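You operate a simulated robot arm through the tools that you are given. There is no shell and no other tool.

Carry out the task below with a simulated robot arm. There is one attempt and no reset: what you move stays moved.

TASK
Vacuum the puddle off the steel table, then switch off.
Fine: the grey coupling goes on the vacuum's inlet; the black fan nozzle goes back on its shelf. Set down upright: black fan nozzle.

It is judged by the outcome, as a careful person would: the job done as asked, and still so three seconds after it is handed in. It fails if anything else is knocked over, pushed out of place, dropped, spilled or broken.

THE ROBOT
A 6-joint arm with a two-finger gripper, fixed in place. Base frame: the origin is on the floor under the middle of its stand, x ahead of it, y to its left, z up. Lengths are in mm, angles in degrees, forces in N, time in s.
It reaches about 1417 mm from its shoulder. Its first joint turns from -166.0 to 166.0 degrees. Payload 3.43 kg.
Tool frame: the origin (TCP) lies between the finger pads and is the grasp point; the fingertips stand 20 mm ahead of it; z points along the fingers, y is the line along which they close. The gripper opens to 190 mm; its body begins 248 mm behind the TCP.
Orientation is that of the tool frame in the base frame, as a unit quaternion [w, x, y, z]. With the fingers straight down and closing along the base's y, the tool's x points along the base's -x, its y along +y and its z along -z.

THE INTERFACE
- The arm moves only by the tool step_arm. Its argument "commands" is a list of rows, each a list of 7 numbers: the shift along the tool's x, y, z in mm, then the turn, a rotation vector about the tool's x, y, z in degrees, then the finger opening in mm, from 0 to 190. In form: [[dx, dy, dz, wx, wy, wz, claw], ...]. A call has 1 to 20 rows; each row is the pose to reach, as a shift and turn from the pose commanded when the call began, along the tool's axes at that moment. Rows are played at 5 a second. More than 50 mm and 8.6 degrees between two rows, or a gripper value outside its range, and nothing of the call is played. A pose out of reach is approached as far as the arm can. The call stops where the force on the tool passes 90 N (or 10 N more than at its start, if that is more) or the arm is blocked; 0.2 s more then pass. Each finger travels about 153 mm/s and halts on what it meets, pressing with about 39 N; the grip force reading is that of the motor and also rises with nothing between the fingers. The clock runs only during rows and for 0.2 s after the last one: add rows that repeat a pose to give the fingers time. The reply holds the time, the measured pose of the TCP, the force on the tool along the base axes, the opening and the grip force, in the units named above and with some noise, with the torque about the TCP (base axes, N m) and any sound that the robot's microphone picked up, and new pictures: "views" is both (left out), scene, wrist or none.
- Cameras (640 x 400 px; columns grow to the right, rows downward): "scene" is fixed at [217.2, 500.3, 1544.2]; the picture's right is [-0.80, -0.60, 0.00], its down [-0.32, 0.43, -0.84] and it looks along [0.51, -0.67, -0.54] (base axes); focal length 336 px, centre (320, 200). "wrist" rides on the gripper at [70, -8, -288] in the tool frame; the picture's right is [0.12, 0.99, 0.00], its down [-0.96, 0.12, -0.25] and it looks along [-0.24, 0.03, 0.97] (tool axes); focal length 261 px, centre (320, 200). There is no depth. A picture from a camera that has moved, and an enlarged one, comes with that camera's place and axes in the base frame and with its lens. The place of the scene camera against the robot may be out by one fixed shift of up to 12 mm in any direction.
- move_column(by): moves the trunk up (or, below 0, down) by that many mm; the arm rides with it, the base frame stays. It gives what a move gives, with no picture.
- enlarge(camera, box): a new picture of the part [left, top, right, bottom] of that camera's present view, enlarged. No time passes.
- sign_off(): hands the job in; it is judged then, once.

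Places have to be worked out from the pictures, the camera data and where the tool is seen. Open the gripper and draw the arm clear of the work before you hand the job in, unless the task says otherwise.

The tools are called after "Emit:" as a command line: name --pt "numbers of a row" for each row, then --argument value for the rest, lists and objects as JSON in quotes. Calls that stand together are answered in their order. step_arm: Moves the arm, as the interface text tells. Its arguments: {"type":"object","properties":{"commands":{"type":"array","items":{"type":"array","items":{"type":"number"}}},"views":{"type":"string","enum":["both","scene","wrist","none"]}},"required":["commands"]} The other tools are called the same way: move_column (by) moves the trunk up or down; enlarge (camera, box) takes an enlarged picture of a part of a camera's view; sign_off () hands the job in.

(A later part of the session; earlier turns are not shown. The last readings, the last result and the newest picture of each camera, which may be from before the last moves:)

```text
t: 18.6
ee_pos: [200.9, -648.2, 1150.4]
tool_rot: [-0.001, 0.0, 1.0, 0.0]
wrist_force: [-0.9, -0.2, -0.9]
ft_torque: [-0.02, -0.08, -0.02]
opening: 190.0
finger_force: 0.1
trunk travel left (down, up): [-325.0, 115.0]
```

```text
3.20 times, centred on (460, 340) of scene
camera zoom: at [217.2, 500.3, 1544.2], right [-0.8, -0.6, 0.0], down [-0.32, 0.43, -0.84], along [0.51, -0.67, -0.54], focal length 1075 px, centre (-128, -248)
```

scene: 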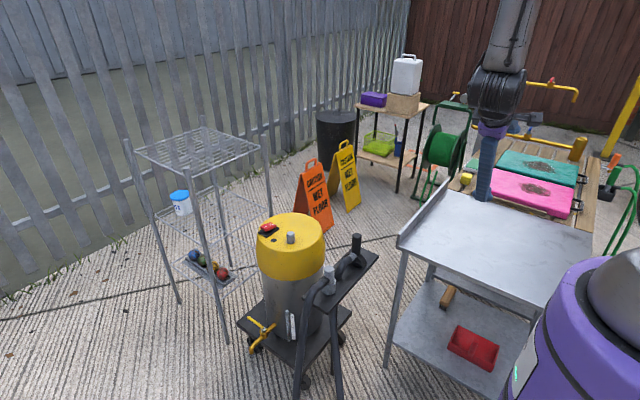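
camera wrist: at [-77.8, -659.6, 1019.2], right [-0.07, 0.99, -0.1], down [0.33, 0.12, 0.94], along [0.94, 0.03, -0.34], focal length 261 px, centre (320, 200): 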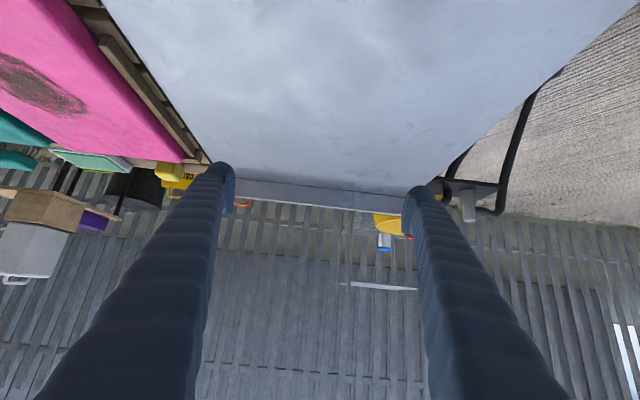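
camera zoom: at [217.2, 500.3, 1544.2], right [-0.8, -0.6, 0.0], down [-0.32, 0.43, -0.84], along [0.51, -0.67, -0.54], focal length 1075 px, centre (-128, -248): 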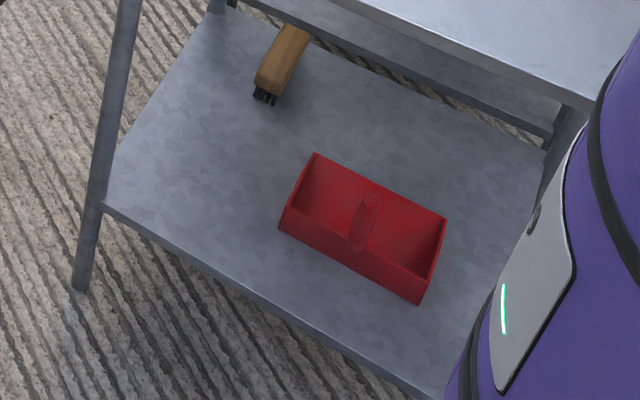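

The lower shelf shows no water. I now swing over to above the coupling while turning the tool 90° so the fingers will close along x (the hose leaves the coupling along +y).

Emit:
step_arm --pt "-30 30 0 0 0 -6 190" --pt "-60 60 0 0 0 -12 190" --pt "-90 90 0 0 0 -18 190" --pt "-120 120 0 0 0 -24 190" --pt "-150 150 0 0 0 -30 180" --pt "-180 180 0 0 0 -36 170" --pt "-210 210 0 0 0 -42 160" --pt "-240 240 0 0 0 -48 150" --pt "-270 270 0 0 0 -54 140" --pt "-300 300 0 0 0 -60 130" --pt "-330 330 0 0 0 -66 120" --pt "-360 360 0 0 0 -72 110" --pt "-390 390 0 0 0 -78 100" --pt "-420 420 10 0 0 -84 100" --pt "-450 450 20 0 0 -90 100" --pt "-480 475 40 0 0 -90 100" --pt "-481 487 50 0 0 -90 100" --pt "-481 487 50 0 0 -90 100" --views "both"

```text
t: 22.4
ee_pos: [683.9, -162.2, 1097.5]
tool_rot: [0.001, 0.708, -0.707, -0.001]
wrist_force: [0.6, 0.6, -0.2]
ft_torque: [0.0, 0.04, 0.01]
opening: 99.9
finger_force: 0.0
trunk travel left (down, up): [-325.0, 115.0]
camera wrist: at [693.7, -234.3, 1384.0], right [-0.99, -0.12, 0.0], down [-0.12, 0.96, 0.25], along [-0.03, 0.25, -0.97], focal length 261 px, centre (320, 200)
```

scene: 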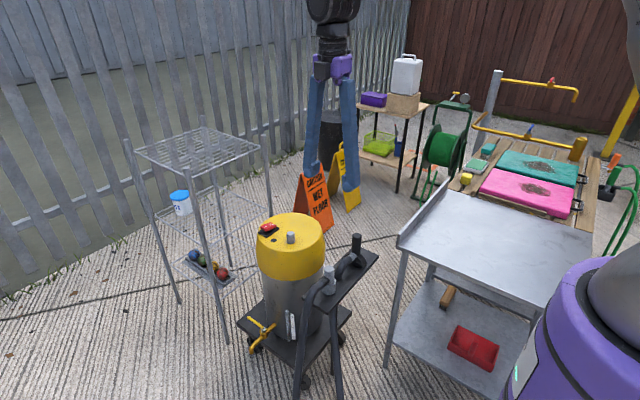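
wrist: 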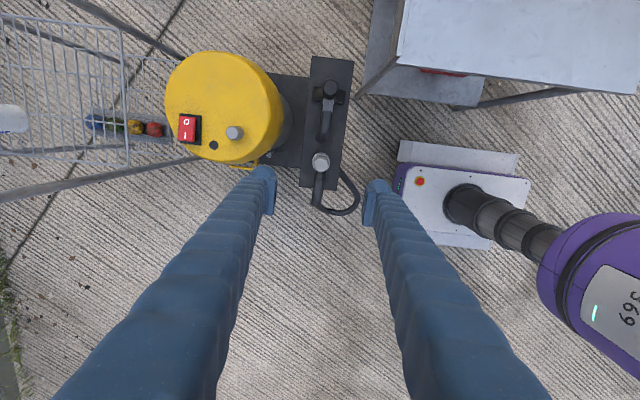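

Emit:
enlarge --camera "wrist" --box '[260, 60, 420, 160]'

Emit:
enlarge --camera "wrist" --box '[260, 130, 420, 230]'

Emit:
enlarge --camera "wrist" --box '[150, 40, 310, 140]'

Emit:
enlarge --camera "wrist" --box '[150, 90, 270, 165]'

```text
4.00 times, centred on (340, 110) of wrist
camera zoom: at [693.7, -234.3, 1384.0], right [-0.99, -0.12, 0.0], down [-0.12, 0.96, 0.25], along [-0.03, 0.25, -0.97], focal length 1043 px, centre (240, 560)
```

zoom: 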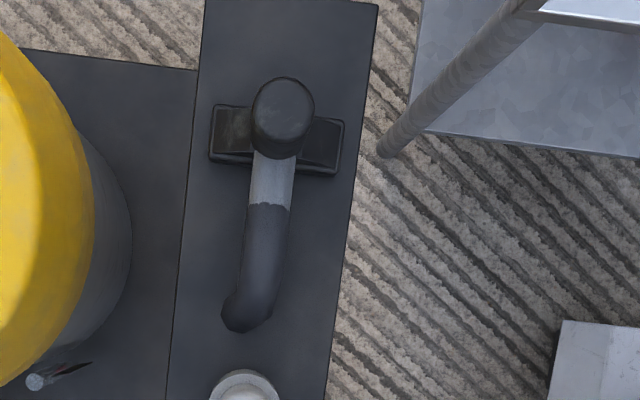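

```text
4.00 times, centred on (340, 180) of wrist
camera zoom: at [693.7, -234.3, 1384.0], right [-0.99, -0.12, 0.0], down [-0.12, 0.96, 0.25], along [-0.03, 0.25, -0.97], focal length 1043 px, centre (240, 280)
```

zoom: 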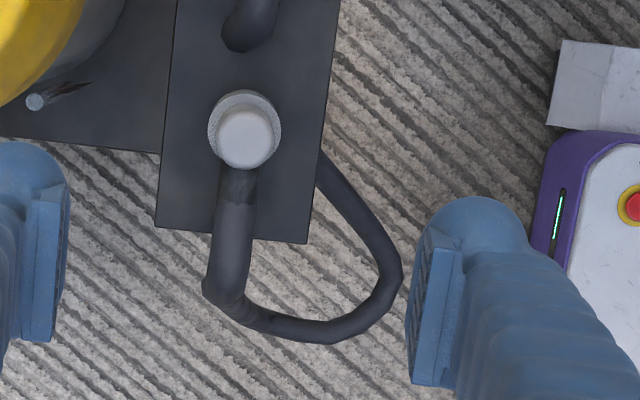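

```text
4.00 times, centred on (230, 90) of wrist
camera zoom: at [693.7, -234.3, 1384.0], right [-0.99, -0.12, 0.0], down [-0.12, 0.96, 0.25], along [-0.03, 0.25, -0.97], focal length 1043 px, centre (680, 640)
```

zoom: 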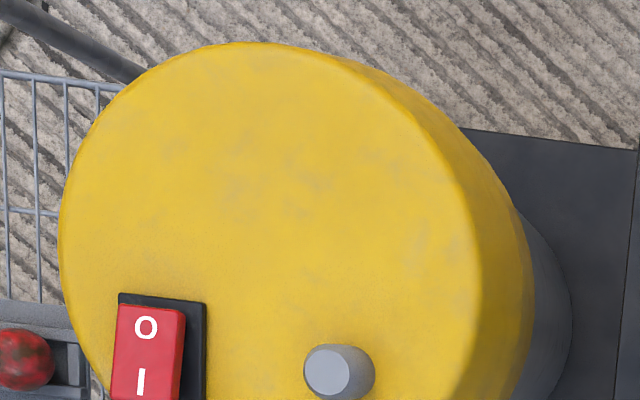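

```text
5.33 times, centred on (210, 128) of wrist
camera zoom: at [693.7, -234.3, 1384.0], right [-0.99, -0.12, 0.0], down [-0.12, 0.96, 0.25], along [-0.03, 0.25, -0.97], focal length 1390 px, centre (907, 587)
```

zoom: 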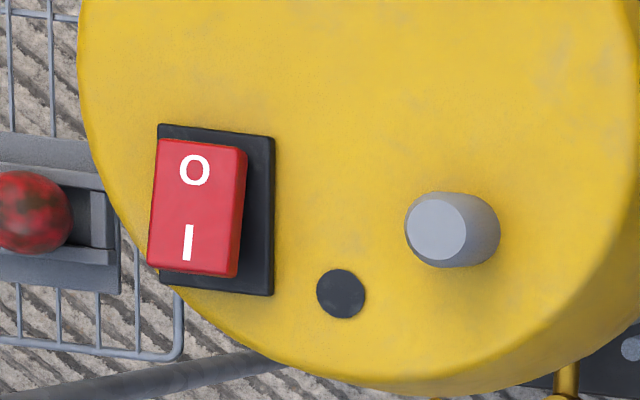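

From two wrist views the coupling's top centre comes out at about (680,-163,758), 35 mm wide upper part, shelf top at about z 655. I descend over it partway with the fingers 100 mm apart and recheck alignment.

Emit:
step_arm --pt "1 4 40 0 0 0 100" --pt "1 4 80 0 0 0 100" --pt "1 4 120 0 0 0 100" --pt "1 4 160 0 0 0 100" --pt "1 4 200 0 0 0 100" --pt "1 4 240 0 0 0 100" --pt "1 4 270 0 0 0 100" --pt "1 4 270 0 0 0 100" --views "both"

```text
t: 24.2
ee_pos: [679.9, -162.6, 827.7]
tool_rot: [0.0, 0.707, -0.707, 0.001]
wrist_force: [-0.8, -0.4, -0.1]
ft_torque: [0.01, 0.01, 0.01]
opening: 99.9
finger_force: 0.1
trunk travel left (down, up): [-325.0, 115.0]
camera wrist: at [689.2, -234.7, 1114.2], right [-0.99, -0.12, 0.0], down [-0.12, 0.96, 0.25], along [-0.03, 0.25, -0.97], focal length 261 px, centre (320, 200)
```

scene: 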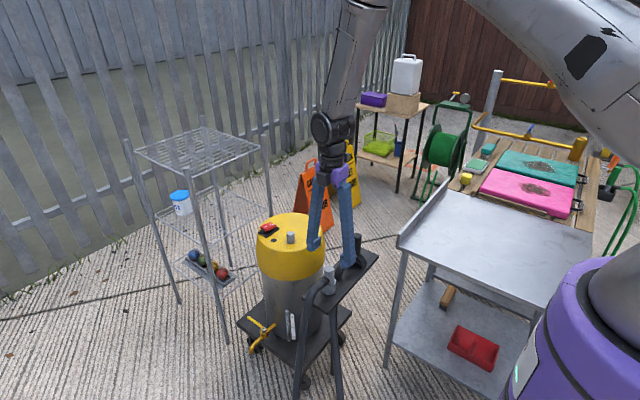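
wrist: 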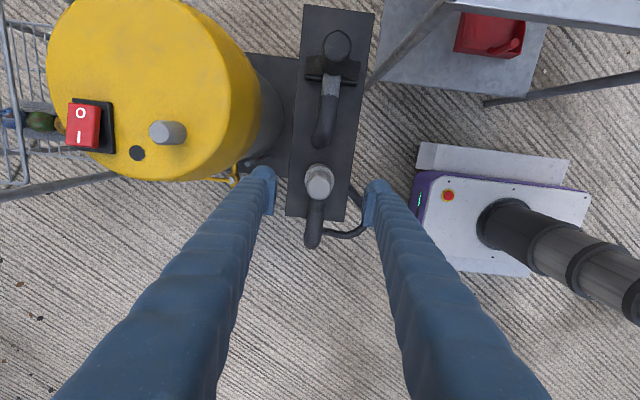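

Emit:
enlarge --camera "wrist" --box '[240, 130, 400, 230]'

Emit:
enlarge --camera "scene" --box '[270, 190, 400, 271]'

Emit:
enlarge --camera "scene" --box '[270, 240, 400, 321]'

```text
4.00 times, centred on (320, 180) of wrist
camera zoom: at [689.2, -234.7, 1114.2], right [-0.99, -0.12, 0.0], down [-0.12, 0.96, 0.25], along [-0.03, 0.25, -0.97], focal length 1043 px, centre (320, 280)
```

zoom: 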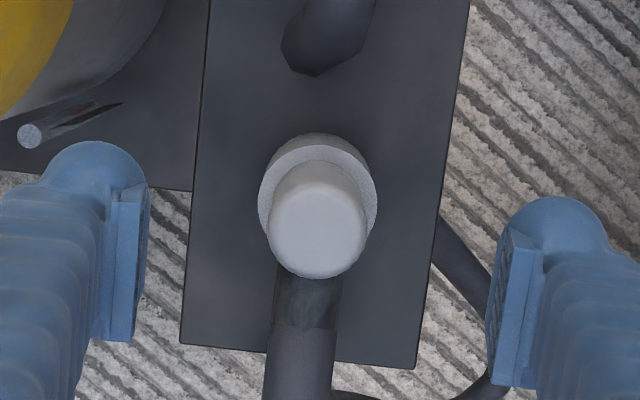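

```text
4.92 times, centred on (335, 230) of scene
camera zoom: at [217.2, 500.3, 1544.2], right [-0.8, -0.6, 0.0], down [-0.32, 0.43, -0.84], along [0.51, -0.67, -0.54], focal length 1654 px, centre (246, 50)
```

zoom: 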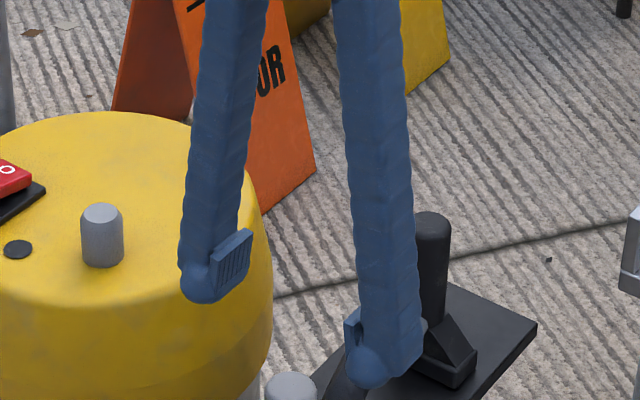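

```text
4.92 times, centred on (335, 280) of scene
camera zoom: at [217.2, 500.3, 1544.2], right [-0.8, -0.6, 0.0], down [-0.32, 0.43, -0.84], along [0.51, -0.67, -0.54], focal length 1654 px, centre (246, -196)
```

zoom: 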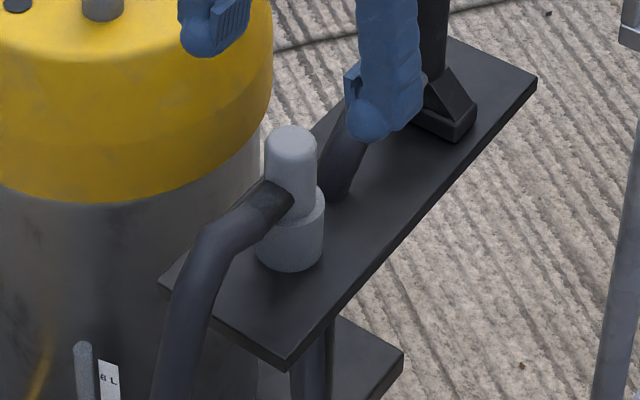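

The coupling's top sits centred between the fingers. I descend to TCP z≈736 and close on the upper cylinder.

Emit:
step_arm --pt "0 -1 30 0 0 0 100" --pt "0 -1 60 0 0 0 100" --pt "0 -1 80 0 0 0 100" --pt "0 -1 91 0 0 0 100" --pt "0 -1 91 0 0 0 100" --pt "0 -1 91 0 0 0 60" --pt "0 -1 91 0 0 0 20" --pt "0 -1 91 0 0 0 10" --pt "0 -1 91 0 0 0 10" --pt "0 -1 91 0 0 0 10" --views "both"

```text
t: 26.4
ee_pos: [678.7, -163.2, 737.4]
tool_rot: [0.001, 0.707, -0.707, -0.001]
wrist_force: [0.5, 0.6, -0.3]
ft_torque: [-0.03, 0.01, -0.01]
opening: 34.1
finger_force: 39.3
trunk travel left (down, up): [-325.0, 115.0]
camera wrist: at [689.0, -235.5, 1023.8], right [-0.99, -0.12, 0.0], down [-0.12, 0.96, 0.25], along [-0.03, 0.25, -0.97], focal length 261 px, centre (320, 200)
```

scene: 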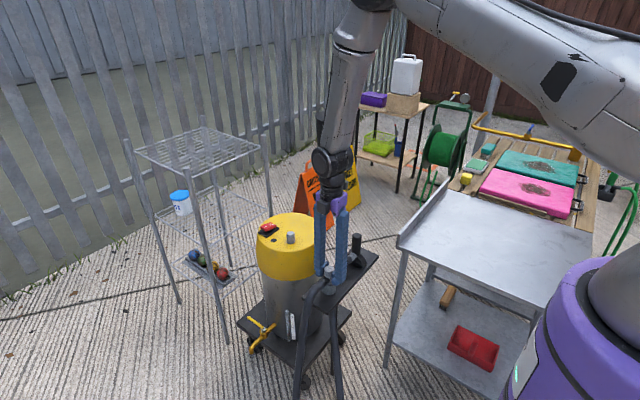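
wrist: 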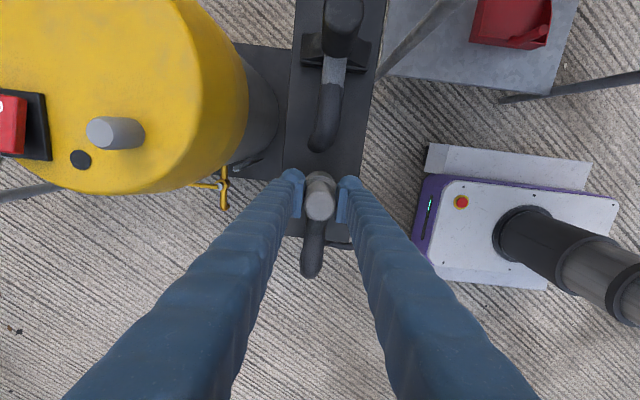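

The fingers hold the coupling at 34 mm with 39 N. I lift it straight up about 150 mm and check that it comes with the gripper.

Emit:
step_arm --pt "0 0 -15 0 0 0 10" --pt "0 0 -35 0 0 0 10" --pt "0 0 -60 0 0 0 10" --pt "0 0 -90 0 0 0 10" --pt "0 0 -120 0 0 0 10" --pt "0 0 -150 0 0 0 10" --pt "0 0 -150 0 0 0 10" --views "both"

```text
t: 28.0
ee_pos: [676.3, -162.7, 886.8]
tool_rot: [0.0, -0.707, 0.707, 0.002]
wrist_force: [-0.6, -0.5, -1.8]
ft_torque: [-0.03, 0.01, 0.01]
opening: 34.0
finger_force: 39.8
trunk travel left (down, up): [-325.0, 115.0]
camera wrist: at [686.9, -234.7, 1175.1], right [-0.99, -0.12, 0.0], down [-0.12, 0.96, 0.25], along [-0.03, 0.25, -0.97], focal length 261 px, centre (320, 200)
```

scene: 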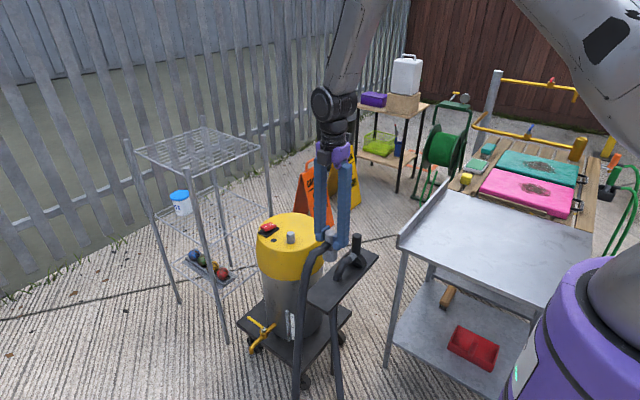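
wrist: 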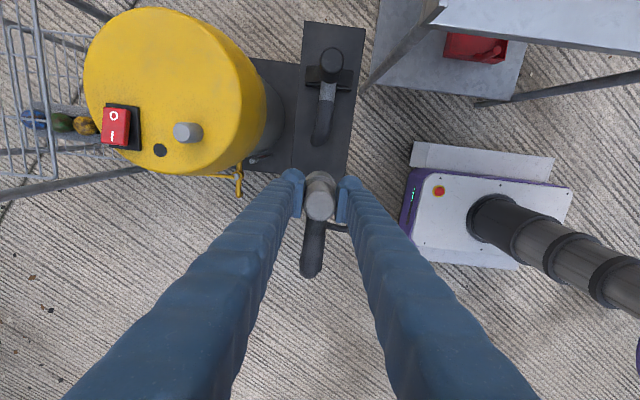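

The coupling came up with the hose (about 1.8 N load). I zoom in to measure the coupling's centre relative to the tool and the stub's position before moving over.

Emit:
enlarge --camera "wrist" --box '[240, 140, 400, 240]'

Emit:
enlarge --camera "wrist" --box '[90, 80, 250, 180]'

Emit:
enlarge --camera "scene" --box '[270, 190, 400, 271]'

Emit:
enlarge --camera "scene" --box '[230, 290, 400, 396]'

```text
4.00 times, centred on (320, 190) of wrist
camera zoom: at [686.9, -234.7, 1175.1], right [-0.99, -0.12, 0.0], down [-0.12, 0.96, 0.25], along [-0.03, 0.25, -0.97], focal length 1043 px, centre (320, 240)
```

zoom: 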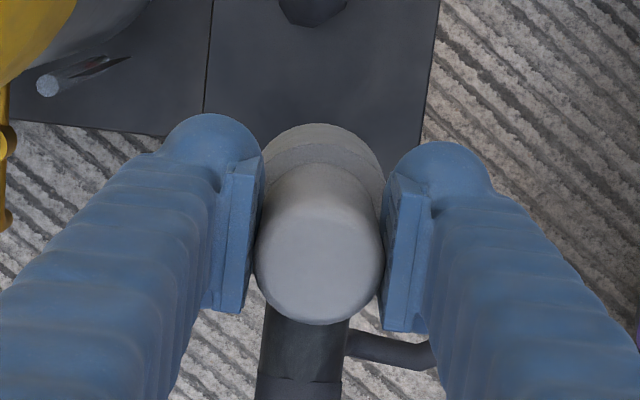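

```text
4.00 times, centred on (170, 130) of wrist
camera zoom: at [686.9, -234.7, 1175.1], right [-0.99, -0.12, 0.0], down [-0.12, 0.96, 0.25], along [-0.03, 0.25, -0.97], focal length 1043 px, centre (920, 480)
```

zoom: 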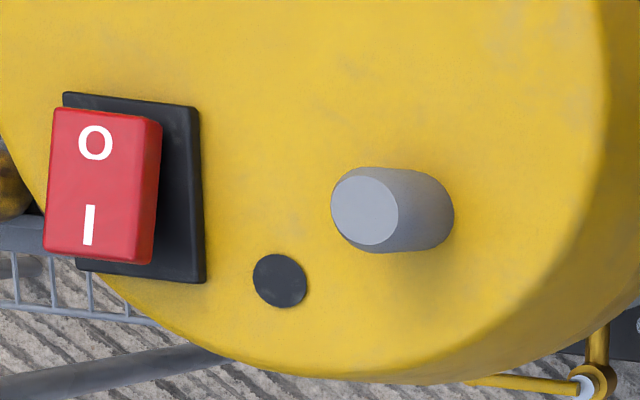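

```text
4.92 times, centred on (335, 230) of scene
camera zoom: at [217.2, 500.3, 1544.2], right [-0.8, -0.6, 0.0], down [-0.32, 0.43, -0.84], along [0.51, -0.67, -0.54], focal length 1654 px, centre (246, 50)
```

zoom: 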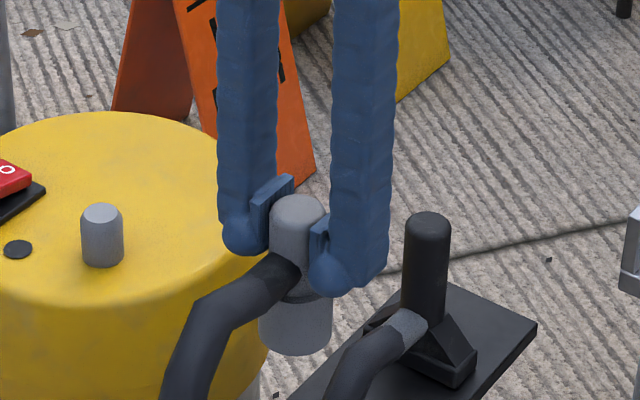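

```text
3.76 times, centred on (315, 343) of scene
camera zoom: at [217.2, 500.3, 1544.2], right [-0.8, -0.6, 0.0], down [-0.32, 0.43, -0.84], along [0.51, -0.67, -0.54], focal length 1265 px, centre (339, -338)
```

zoom: 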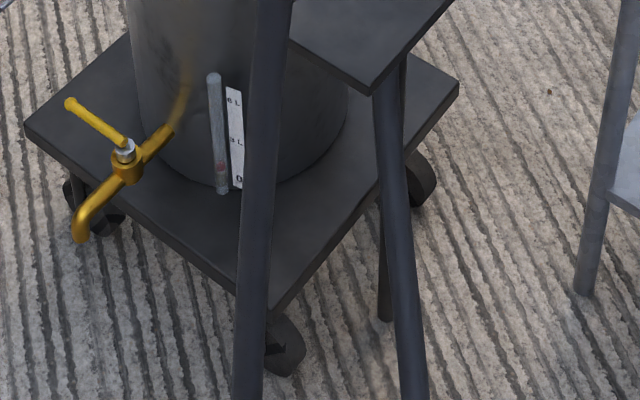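

The stub's top is at about (894.5,-212,771) from two wrist views and the coupling is centred in the fingers. I carry the coupling up and over to above the stub.

Emit:
step_arm --pt "0 0 -25 0 0 0 10" --pt "8 -36 -25 0 0 0 10" --pt "16 -72 -25 0 0 0 10" --pt "25 -108 -25 0 0 0 10" --pt "33 -144 -25 0 0 0 10" --pt "42 -180 -25 0 0 0 10" --pt "50 -217 -25 0 0 0 10" --pt "50 -217 -25 0 0 0 10" --pt "50 -217 -25 0 0 0 10" --views "both"

```text
t: 30.0
ee_pos: [894.3, -214.5, 915.2]
tool_rot: [0.001, 0.707, -0.707, -0.001]
wrist_force: [-0.6, -0.4, -1.4]
ft_torque: [-0.02, 0.0, 0.01]
opening: 34.1
finger_force: 39.0
trunk travel left (down, up): [-325.0, 115.0]
camera wrist: at [904.2, -285.7, 1201.4], right [-0.99, -0.12, 0.0], down [-0.12, 0.96, 0.25], along [-0.03, 0.25, -0.97], focal length 261 px, centre (320, 200)
```

scene: 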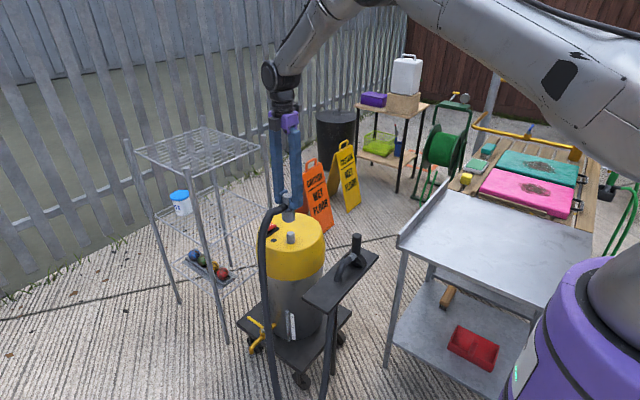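
wrist: 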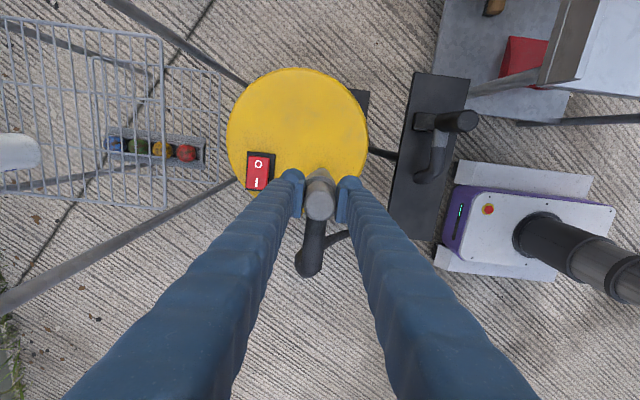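

Emit:
enlarge --camera "scene" --box '[230, 180, 350, 255]'

Emit:
enlarge --camera "wrist" --box '[240, 130, 400, 230]'

```text
5.33 times, centred on (290, 218) of scene
camera zoom: at [217.2, 500.3, 1544.2], right [-0.8, -0.6, 0.0], down [-0.32, 0.43, -0.84], along [0.51, -0.67, -0.54], focal length 1792 px, centre (480, 107)
```

zoom: 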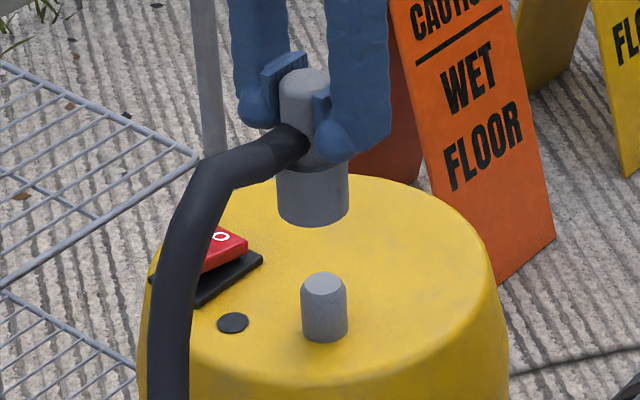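

```text
4.00 times, centred on (320, 180) of wrist
camera zoom: at [904.2, -285.7, 1201.4], right [-0.99, -0.12, 0.0], down [-0.12, 0.96, 0.25], along [-0.03, 0.25, -0.97], focal length 1043 px, centre (320, 280)
```

zoom: 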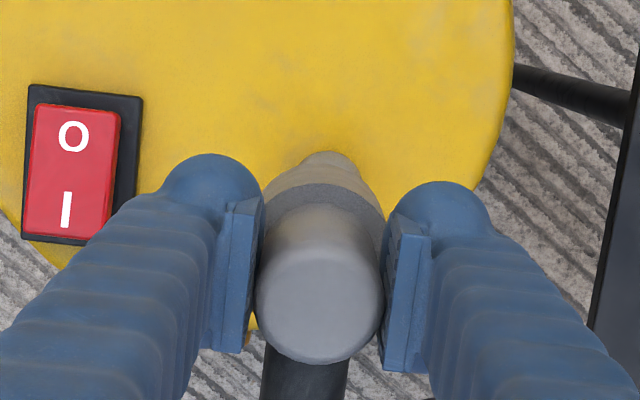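

In the scene zoom the stub lies a few mm to the right of the coupling's plumb line, and the wrist view also shows it about 4 mm toward -x. I shift by about (-4,-2) and lower to leave a small gap, then recheck.

Emit:
step_arm --pt "2 4 0 0 0 0 10" --pt "2 4 20 0 0 0 10" --pt "2 4 38 0 0 0 10" --pt "2 4 44 0 0 0 10" --pt "2 4 44 0 0 0 10" --views "none"

Emit:
enlarge --camera "scene" --box '[250, 195, 330, 245]'

Emit:
enlarge --camera "wrist" --box '[260, 130, 380, 205]'

```text
t: 31.2
ee_pos: [887.7, -213.0, 869.6]
tool_rot: [0.001, 0.708, -0.706, -0.001]
wrist_force: [-0.1, -0.2, -0.5]
ft_torque: [-0.01, 0.02, 0.0]
opening: 34.3
finger_force: 38.8
trunk travel left (down, up): [-325.0, 115.0]
```

```text
8.00 times, centred on (290, 220) of scene
camera zoom: at [217.2, 500.3, 1544.2], right [-0.8, -0.6, 0.0], down [-0.32, 0.43, -0.84], along [0.51, -0.67, -0.54], focal length 2688 px, centre (560, 40)
```

zoom: 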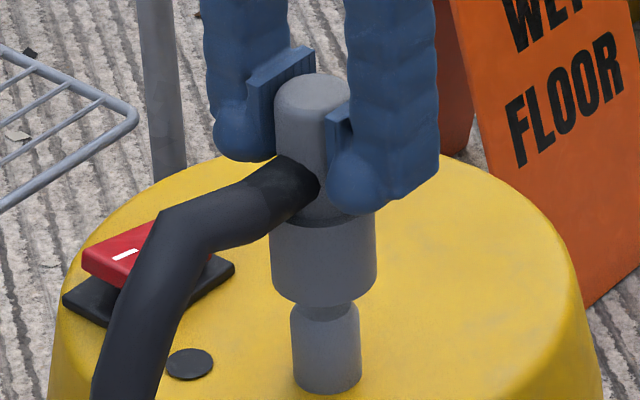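

```text
5.33 times, centred on (320, 168) of wrist
camera zoom: at [898.5, -285.7, 1156.6], right [-0.99, -0.12, 0.0], down [-0.12, 0.96, 0.25], along [-0.03, 0.25, -0.97], focal length 1390 px, centre (320, 373)
```

zoom: 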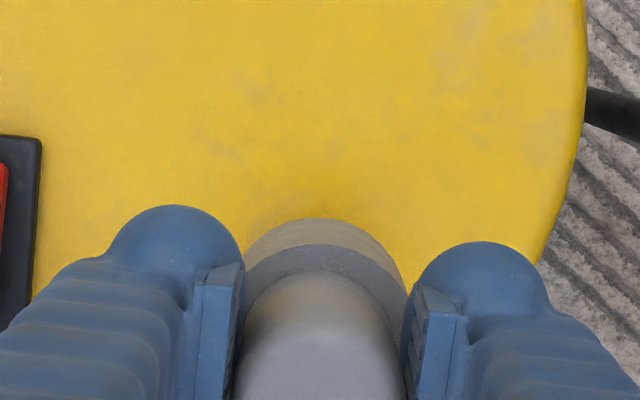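

Laterally in the scene view the coupling's bottom rim is now centred on the stub. I lower gently in small steps and watch the force.

Emit:
step_arm --pt "0 0 5 0 0 0 10" --pt "0 0 10 0 0 0 10" --pt "0 0 14 0 0 0 10" --pt "0 0 14 0 0 0 10" --views "none"

Emit:
enlarge --camera "scene" --box '[250, 195, 330, 245]'

```text
t: 32.2
ee_pos: [890.0, -215.8, 855.1]
tool_rot: [-0.001, -0.707, 0.708, 0.0]
wrist_force: [0.4, 0.6, -0.8]
ft_torque: [0.0, 0.02, -0.01]
opening: 33.9
finger_force: 38.9
trunk travel left (down, up): [-325.0, 115.0]
```

```text
8.00 times, centred on (290, 220) of scene
camera zoom: at [217.2, 500.3, 1544.2], right [-0.8, -0.6, 0.0], down [-0.32, 0.43, -0.84], along [0.51, -0.67, -0.54], focal length 2688 px, centre (560, 40)
```

zoom: 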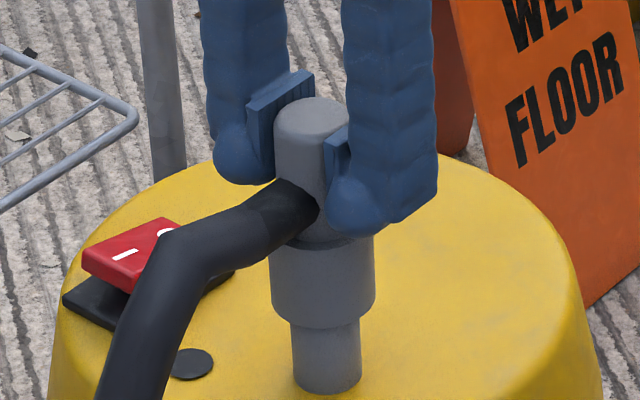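

Emit:
step_arm --pt "0.5 1.2 2 0 0 0 10" --pt "0.5 1.2 5 0 0 0 10" --pt "0.5 1.2 7 0 0 0 10" --pt "0.5 1.2 7 0 0 0 10" --views "none"

Emit:
enlarge --camera "scene" --box '[250, 195, 330, 245]'

Emit:
enlarge --camera "wrist" --box '[240, 130, 400, 230]'

```text
t: 33.2
ee_pos: [891.2, -214.7, 848.3]
tool_rot: [-0.001, -0.707, 0.707, 0.0]
wrist_force: [-0.7, 0.6, 0.0]
ft_torque: [0.01, 0.04, 0.01]
opening: 33.8
finger_force: 39.1
trunk travel left (down, up): [-325.0, 115.0]
```

```text
8.00 times, centred on (290, 220) of scene
camera zoom: at [217.2, 500.3, 1544.2], right [-0.8, -0.6, 0.0], down [-0.32, 0.43, -0.84], along [0.51, -0.67, -0.54], focal length 2688 px, centre (560, 40)
```

zoom: 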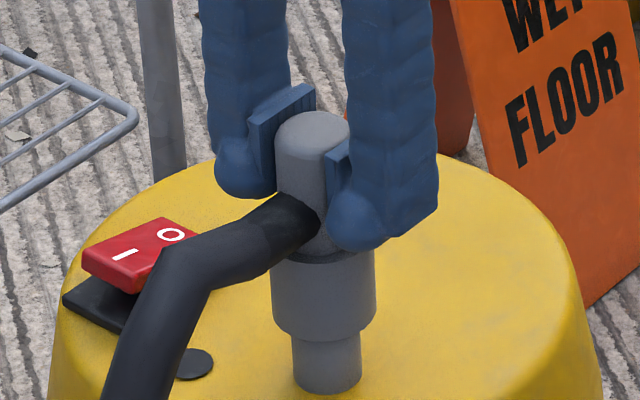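

```text
4.00 times, centred on (320, 180) of wrist
camera zoom: at [900.6, -286.6, 1135.3], right [-0.99, -0.12, 0.0], down [-0.12, 0.96, 0.25], along [-0.03, 0.25, -0.97], focal length 1043 px, centre (320, 280)
```

zoom: 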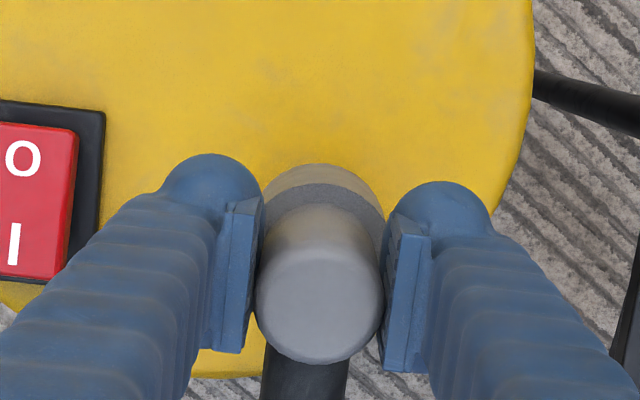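

Emit:
step_arm --pt "0.7 1 1.5 0 0 0 10" --pt "0.7 1 3 0 0 0 10" --pt "0.7 1 5 0 0 0 10" --pt "0.7 1 5 0 0 0 10" --views "none"

Emit:
enlarge --camera "scene" --box '[250, 195, 330, 245]'

```text
t: 34.2
ee_pos: [889.9, -216.6, 841.7]
tool_rot: [-0.001, -0.707, 0.707, 0.001]
wrist_force: [-1.2, 2.8, -1.1]
ft_torque: [0.3, 0.1, 0.01]
opening: 34.1
finger_force: 38.6
trunk travel left (down, up): [-325.0, 115.0]
```

```text
8.00 times, centred on (290, 220) of scene
camera zoom: at [217.2, 500.3, 1544.2], right [-0.8, -0.6, 0.0], down [-0.32, 0.43, -0.84], along [0.51, -0.67, -0.54], focal length 2688 px, centre (560, 40)
```

zoom: 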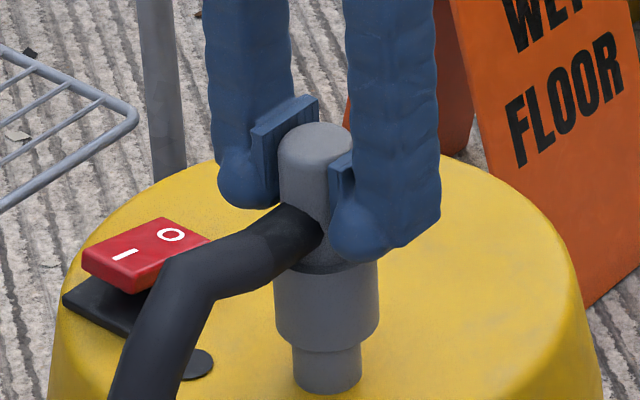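

Small side forces (+2.8 N in y, torque 0.3) show the stub has begun to enter the socket; I ease +y by 1 mm and continue down.

Emit:
step_arm --pt "-1.2 0.5 0 0 0 0 10" --pt "-1.2 0.5 3 0 0 0 10" --pt "-1.2 0.5 6 0 0 0 10" --pt "-1.2 0.5 8 0 0 0 10" --pt "-1.2 0.5 8 0 0 0 10" --views "none"

Emit:
enlarge --camera "scene" --box '[250, 195, 330, 245]'

```text
t: 35.4
ee_pos: [890.7, -214.8, 835.2]
tool_rot: [-0.001, -0.707, 0.707, 0.001]
wrist_force: [-0.3, 0.2, -0.7]
ft_torque: [-0.02, -0.04, -0.01]
opening: 34.1
finger_force: 38.6
trunk travel left (down, up): [-325.0, 115.0]
```

```text
8.00 times, centred on (290, 220) of scene
camera zoom: at [217.2, 500.3, 1544.2], right [-0.8, -0.6, 0.0], down [-0.32, 0.43, -0.84], along [0.51, -0.67, -0.54], focal length 2688 px, centre (560, 40)
```

zoom: 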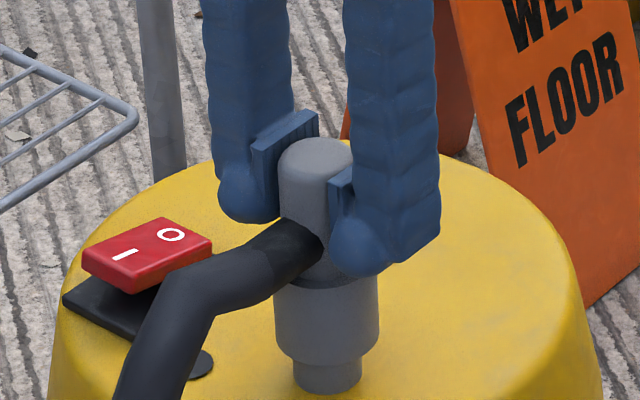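

It slides on freely and is now centred. I keep pushing down in small steps until it seats.

Emit:
step_arm --pt "0 0 3 0 0 0 10" --pt "0 0 6 0 0 0 10" --pt "0 0 9 0 0 0 10" --pt "0 0 12 0 0 0 10" --pt "0 0 12 0 0 0 10" --views "none"

Emit:
enlarge --camera "scene" --box '[250, 195, 330, 245]'

```text
t: 36.6
ee_pos: [887.8, -216.3, 822.1]
tool_rot: [0.001, 0.707, -0.707, -0.001]
wrist_force: [-0.3, 0.4, -1.3]
ft_torque: [-0.01, -0.02, -0.01]
opening: 34.0
finger_force: 39.5
trunk travel left (down, up): [-325.0, 115.0]
```

```text
8.00 times, centred on (290, 220) of scene
camera zoom: at [217.2, 500.3, 1544.2], right [-0.8, -0.6, 0.0], down [-0.32, 0.43, -0.84], along [0.51, -0.67, -0.54], focal length 2688 px, centre (560, 40)
```

zoom: 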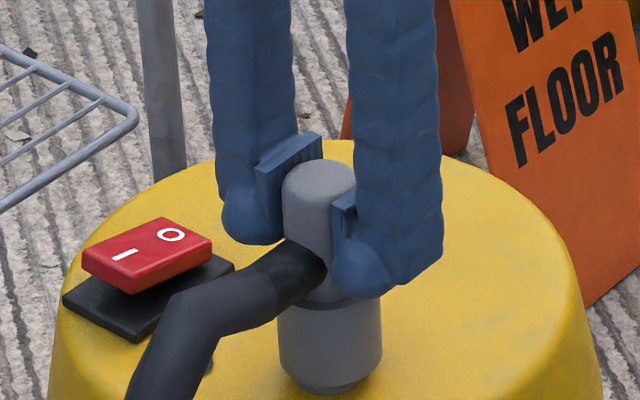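

Emit:
step_arm --pt "0 0 2 0 0 0 10" --pt "0 0 4 0 0 0 10" --pt "0 0 6 0 0 0 10" --pt "0 0 8 0 0 0 10" --pt "0 0 8 0 0 0 10" --views "none"

Emit:
enlarge --camera "scene" --box '[250, 195, 330, 245]'

```text
t: 37.8
ee_pos: [889.6, -214.8, 815.6]
tool_rot: [-0.002, -0.707, 0.707, 0.0]
wrist_force: [0.5, 0.3, -1.1]
ft_torque: [-0.04, 0.01, -0.05]
opening: 33.9
finger_force: 38.6
trunk travel left (down, up): [-325.0, 115.0]
```

```text
8.00 times, centred on (290, 220) of scene
camera zoom: at [217.2, 500.3, 1544.2], right [-0.8, -0.6, 0.0], down [-0.32, 0.43, -0.84], along [0.51, -0.67, -0.54], focal length 2688 px, centre (560, 40)
```

zoom: 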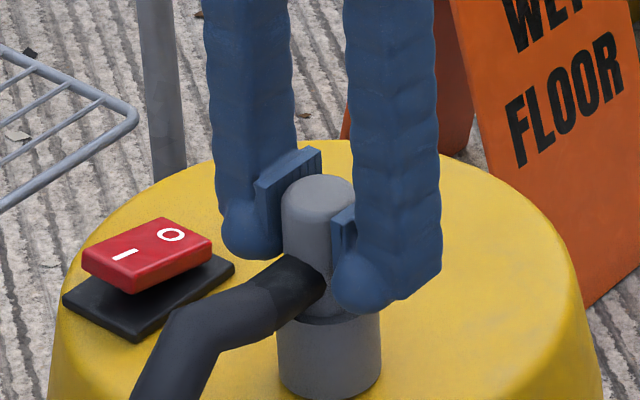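

Emit:
step_arm --pt "0 0 1.5 0 0 0 10" --pt "0 0 3 0 0 0 10" --pt "0 0 4.5 0 0 0 10" --pt "0 0 4.5 0 0 0 10" --views "none"

Emit:
enlarge --camera "scene" --box '[250, 205, 330, 255]'

```text
t: 38.8
ee_pos: [889.2, -214.9, 811.7]
tool_rot: [0.0, -0.707, 0.707, 0.0]
wrist_force: [-0.4, -2.7, 9.9]
ft_torque: [-0.07, 0.16, 0.06]
opening: 33.8
finger_force: 39.3
trunk travel left (down, up): [-325.0, 115.0]
```

```text
8.00 times, centred on (290, 230) of scene
camera zoom: at [217.2, 500.3, 1544.2], right [-0.8, -0.6, 0.0], down [-0.32, 0.43, -0.84], along [0.51, -0.67, -0.54], focal length 2688 px, centre (560, -40)
```

zoom: 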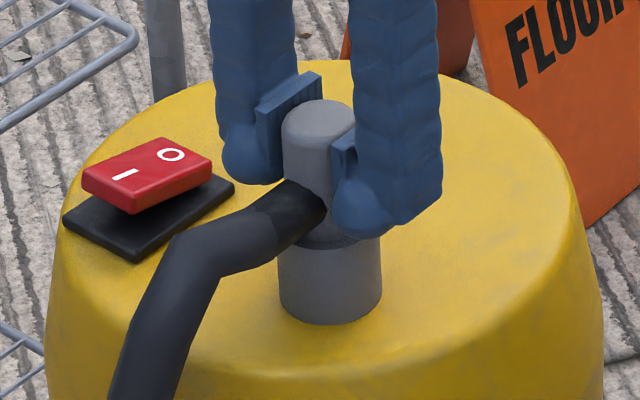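

The force rose to about 10 N upward: the coupling sits on the lid. I press a touch more to make sure it is fully seated, then release.

Emit:
step_arm --pt "0 0 1 0 0 0 10" --pt "0 0 2 0 0 0 10" --pt "0 0 2 0 0 0 10" --views "none"

```text
t: 39.6
ee_pos: [889.4, -214.5, 811.7]
tool_rot: [-0.001, 0.707, -0.707, 0.002]
wrist_force: [3.1, -3.3, 31.2]
ft_torque: [0.32, -0.02, -0.03]
opening: 34.1
finger_force: 39.2
trunk travel left (down, up): [-325.0, 115.0]
```

It is bottomed out (31 N, no further travel). I relax the pressure, open the fingers and lift away.

Emit:
step_arm --pt "0 0 -3 0 0 0 10" --pt "0 0 -3 0 0 0 40" --pt "0 0 -3 0 0 0 70" --pt "0 0 -3 0 0 0 80" --pt "0 0 -30 0 0 0 80" --pt "0 0 -70 0 0 0 80" --pt "0 0 -110 0 0 0 80" --pt "0 0 -150 0 0 0 80" --pt "0 0 -150 0 0 0 80" --views "both"

Emit:
enlarge --camera "scene" --box '[230, 190, 350, 265]'

Emit:
enlarge --camera "wrist" --box '[220, 100, 420, 225]'

```text
t: 41.6
ee_pos: [887.7, -213.2, 959.8]
tool_rot: [0.0, -0.707, 0.707, 0.0]
wrist_force: [-0.1, 0.5, 0.7]
ft_torque: [-0.03, 0.02, -0.01]
opening: 79.6
finger_force: 0.0
trunk travel left (down, up): [-325.0, 115.0]
camera wrist: at [898.9, -284.4, 1245.5], right [-0.99, -0.12, 0.0], down [-0.12, 0.96, 0.25], along [-0.03, 0.25, -0.97], focal length 261 px, centre (320, 200)
```

scene: 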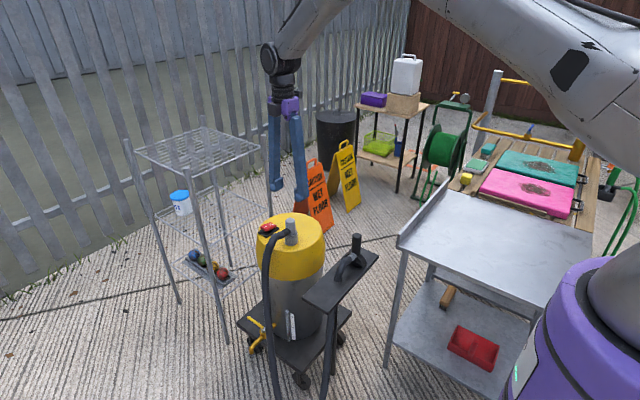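
wrist: 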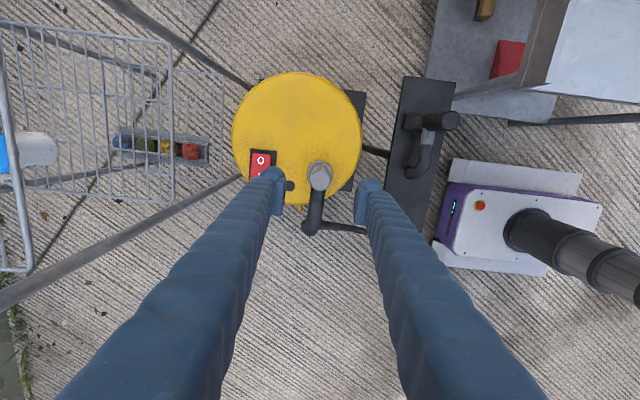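

```text
5.33 times, centred on (290, 228) of scene
camera zoom: at [217.2, 500.3, 1544.2], right [-0.8, -0.6, 0.0], down [-0.32, 0.43, -0.84], along [0.51, -0.67, -0.54], focal length 1792 px, centre (480, 53)
```

zoom: 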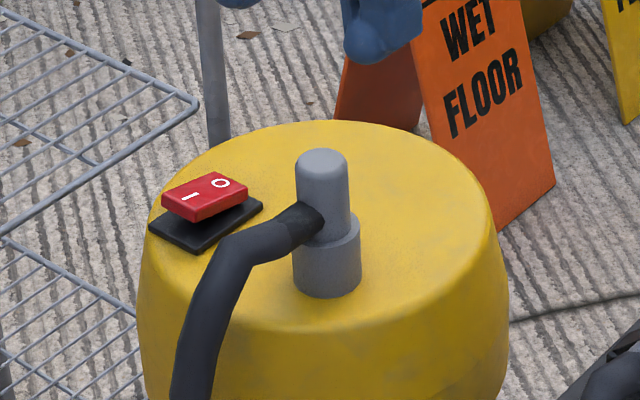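

```text
3.20 times, centred on (320, 162) of wrist
camera zoom: at [898.9, -284.4, 1245.5], right [-0.99, -0.12, 0.0], down [-0.12, 0.96, 0.25], along [-0.03, 0.25, -0.97], focal length 834 px, centre (320, 320)
```

zoom: 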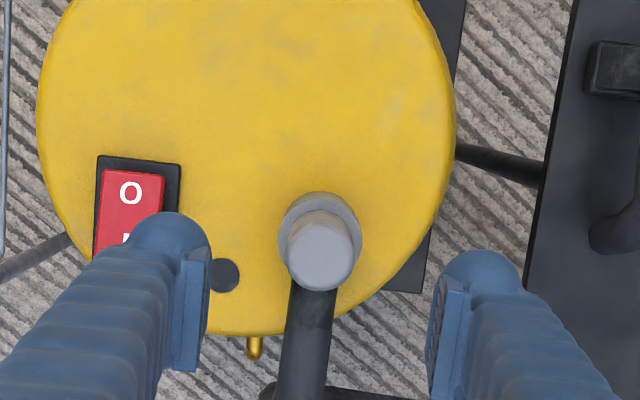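

The coupling is seated on the inlet. The switch's "I" mark comes out near (1000,-193), "O" near (1001,-224), top z≈757–767; I close the fingers and move above the "I" end.

Emit:
step_arm --pt "-8 -38 0 0 0 0 40" --pt "-16 -76 0 0 0 0 0" --pt "-25 -112 0 0 0 0 0" --pt "-25 -112 40 0 0 0 0" --pt "-25 -112 80 0 0 0 0" --pt "-25 -112 120 0 0 0 0" --pt "-25 -112 140 0 0 0 0" --pt "-25 -112 140 0 0 0 0" --views "both"

Emit:
enlarge --camera "scene" --box '[230, 190, 350, 265]'

Emit:
enlarge --camera "wrist" --box '[240, 130, 400, 230]'

```text
t: 43.4
ee_pos: [999.8, -187.4, 818.3]
tool_rot: [0.0, -0.707, 0.707, 0.0]
wrist_force: [-0.1, -1.0, -0.1]
ft_torque: [0.0, 0.03, -0.02]
opening: 0.0
finger_force: 33.9
trunk travel left (down, up): [-325.0, 115.0]
camera wrist: at [1010.5, -259.6, 1105.5], right [-0.99, -0.12, 0.0], down [-0.12, 0.96, 0.25], along [-0.03, 0.25, -0.97], focal length 261 px, centre (320, 200)
```

scene: 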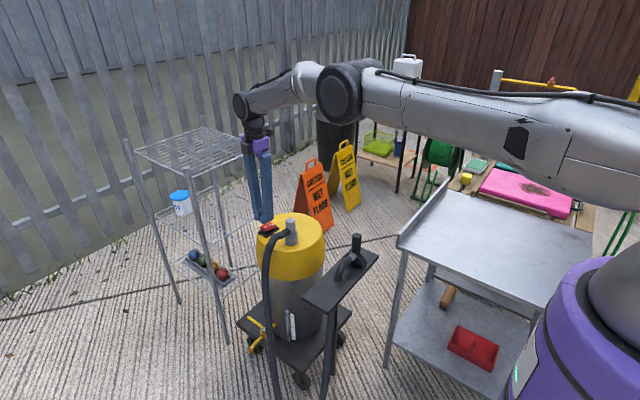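
wrist: 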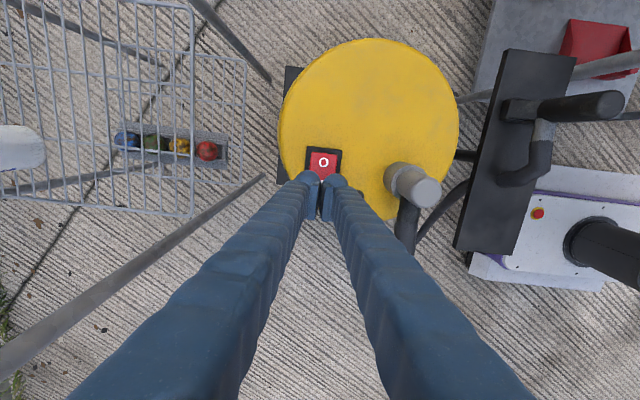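

```text
5.33 times, centred on (290, 228) of scene
camera zoom: at [217.2, 500.3, 1544.2], right [-0.8, -0.6, 0.0], down [-0.32, 0.43, -0.84], along [0.51, -0.67, -0.54], focal length 1792 px, centre (480, 53)
```

zoom: 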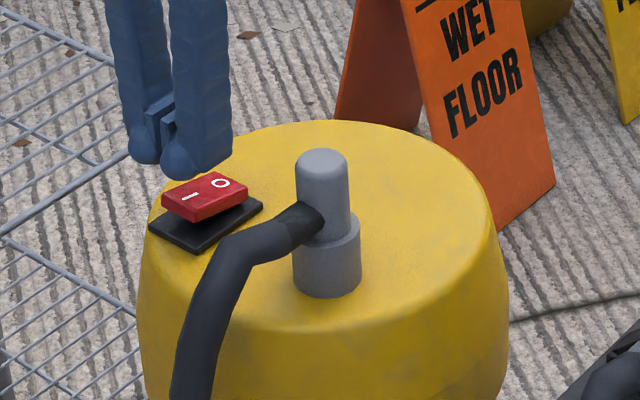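

```text
4.00 times, centred on (320, 180) of wrist
camera zoom: at [1010.5, -259.6, 1105.5], right [-0.99, -0.12, 0.0], down [-0.12, 0.96, 0.25], along [-0.03, 0.25, -0.97], focal length 1043 px, centre (320, 280)
```

zoom: 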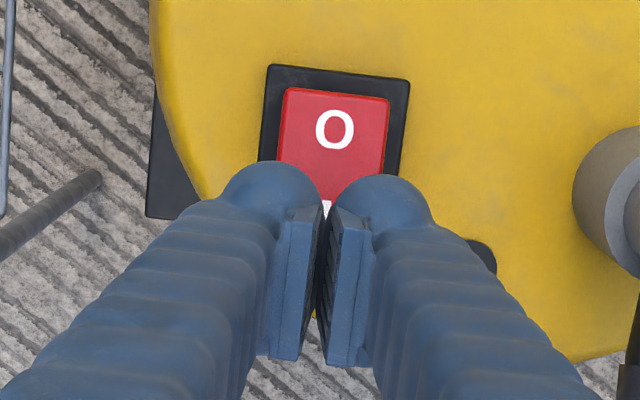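

Emit:
enlarge --camera "scene" --box '[236, 195, 300, 235]'

Emit:
enlarge --camera "wrist" --box '[280, 140, 360, 190]'

```text
10.00 times, centred on (268, 215) of scene
camera zoom: at [217.2, 500.3, 1544.2], right [-0.8, -0.6, 0.0], down [-0.32, 0.43, -0.84], along [0.51, -0.67, -0.54], focal length 3360 px, centre (840, 50)
```

zoom: 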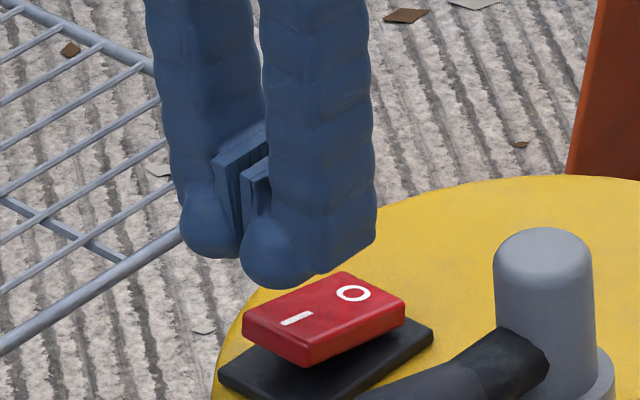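

```text
8.00 times, centred on (320, 165) of wrist
camera zoom: at [1010.5, -259.6, 1105.5], right [-0.99, -0.12, 0.0], down [-0.12, 0.96, 0.25], along [-0.03, 0.25, -0.97], focal length 2085 px, centre (320, 480)
```

zoom: 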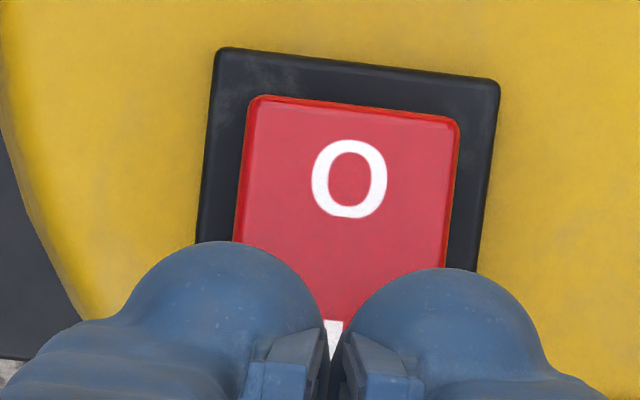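

The fingers are about 64 mm wide along y, so pressing centred would cover the whole rocker; the rocker's "I" end is raised (off). I shift +y so only the "I" end lies under the finger edge, and lower gently.

Emit:
step_arm --pt "-9 0 0 0 0 0 0" --pt "-18 0 0 0 0 0 0" --pt "-18 0 8 0 0 0 0" --pt "-18 0 16 0 0 0 0" --pt "-18 0 22 0 0 0 0" --pt "-18 0 22 0 0 0 0" --views "none"

Emit:
enlarge --camera "scene" --box '[236, 200, 300, 240]'

Emit:
enlarge --camera "wrist" --box '[260, 120, 380, 195]'

```text
t: 44.8
ee_pos: [1000.2, -172.3, 796.4]
tool_rot: [0.0, -0.707, 0.707, 0.0]
wrist_force: [0.4, -0.6, 0.6]
ft_torque: [-0.01, -0.01, 0.01]
opening: 0.2
finger_force: 34.6
trunk travel left (down, up): [-325.0, 115.0]
```

```text
10.00 times, centred on (268, 220) of scene
camera zoom: at [217.2, 500.3, 1544.2], right [-0.8, -0.6, 0.0], down [-0.32, 0.43, -0.84], along [0.51, -0.67, -0.54], focal length 3360 px, centre (840, 0)
```

zoom: 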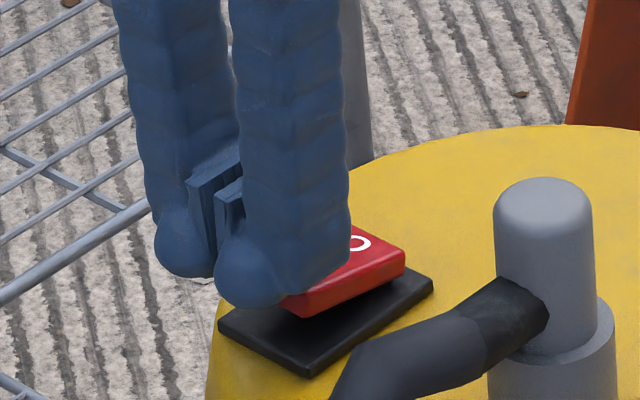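

```text
5.33 times, centred on (320, 158) of wrist
camera zoom: at [1010.4, -243.3, 1083.3], right [-0.99, -0.12, 0.0], down [-0.12, 0.96, 0.25], along [-0.03, 0.25, -0.97], focal length 1390 px, centre (320, 427)
```

zoom: 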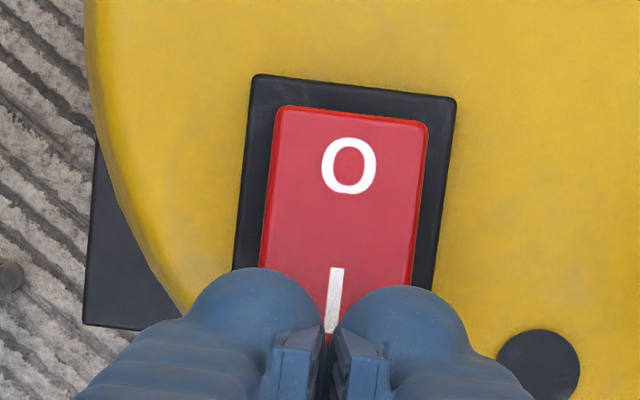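

The finger edges are over the "I" end only. I press down in small steps, listening for the motor.

Emit:
step_arm --pt "0 0 3 0 0 0 0" --pt "0 0 6 0 0 0 0" --pt "0 0 9 0 0 0 0" --pt "0 0 9 0 0 0 0" --views "none"

```text
t: 45.8
ee_pos: [999.7, -172.8, 786.9]
tool_rot: [0.0, 0.708, -0.707, -0.001]
wrist_force: [-0.4, -0.2, 0.3]
ft_torque: [-0.01, 0.0, 0.01]
opening: 0.0
finger_force: 33.9
trunk travel left (down, up): [-325.0, 115.0]
```

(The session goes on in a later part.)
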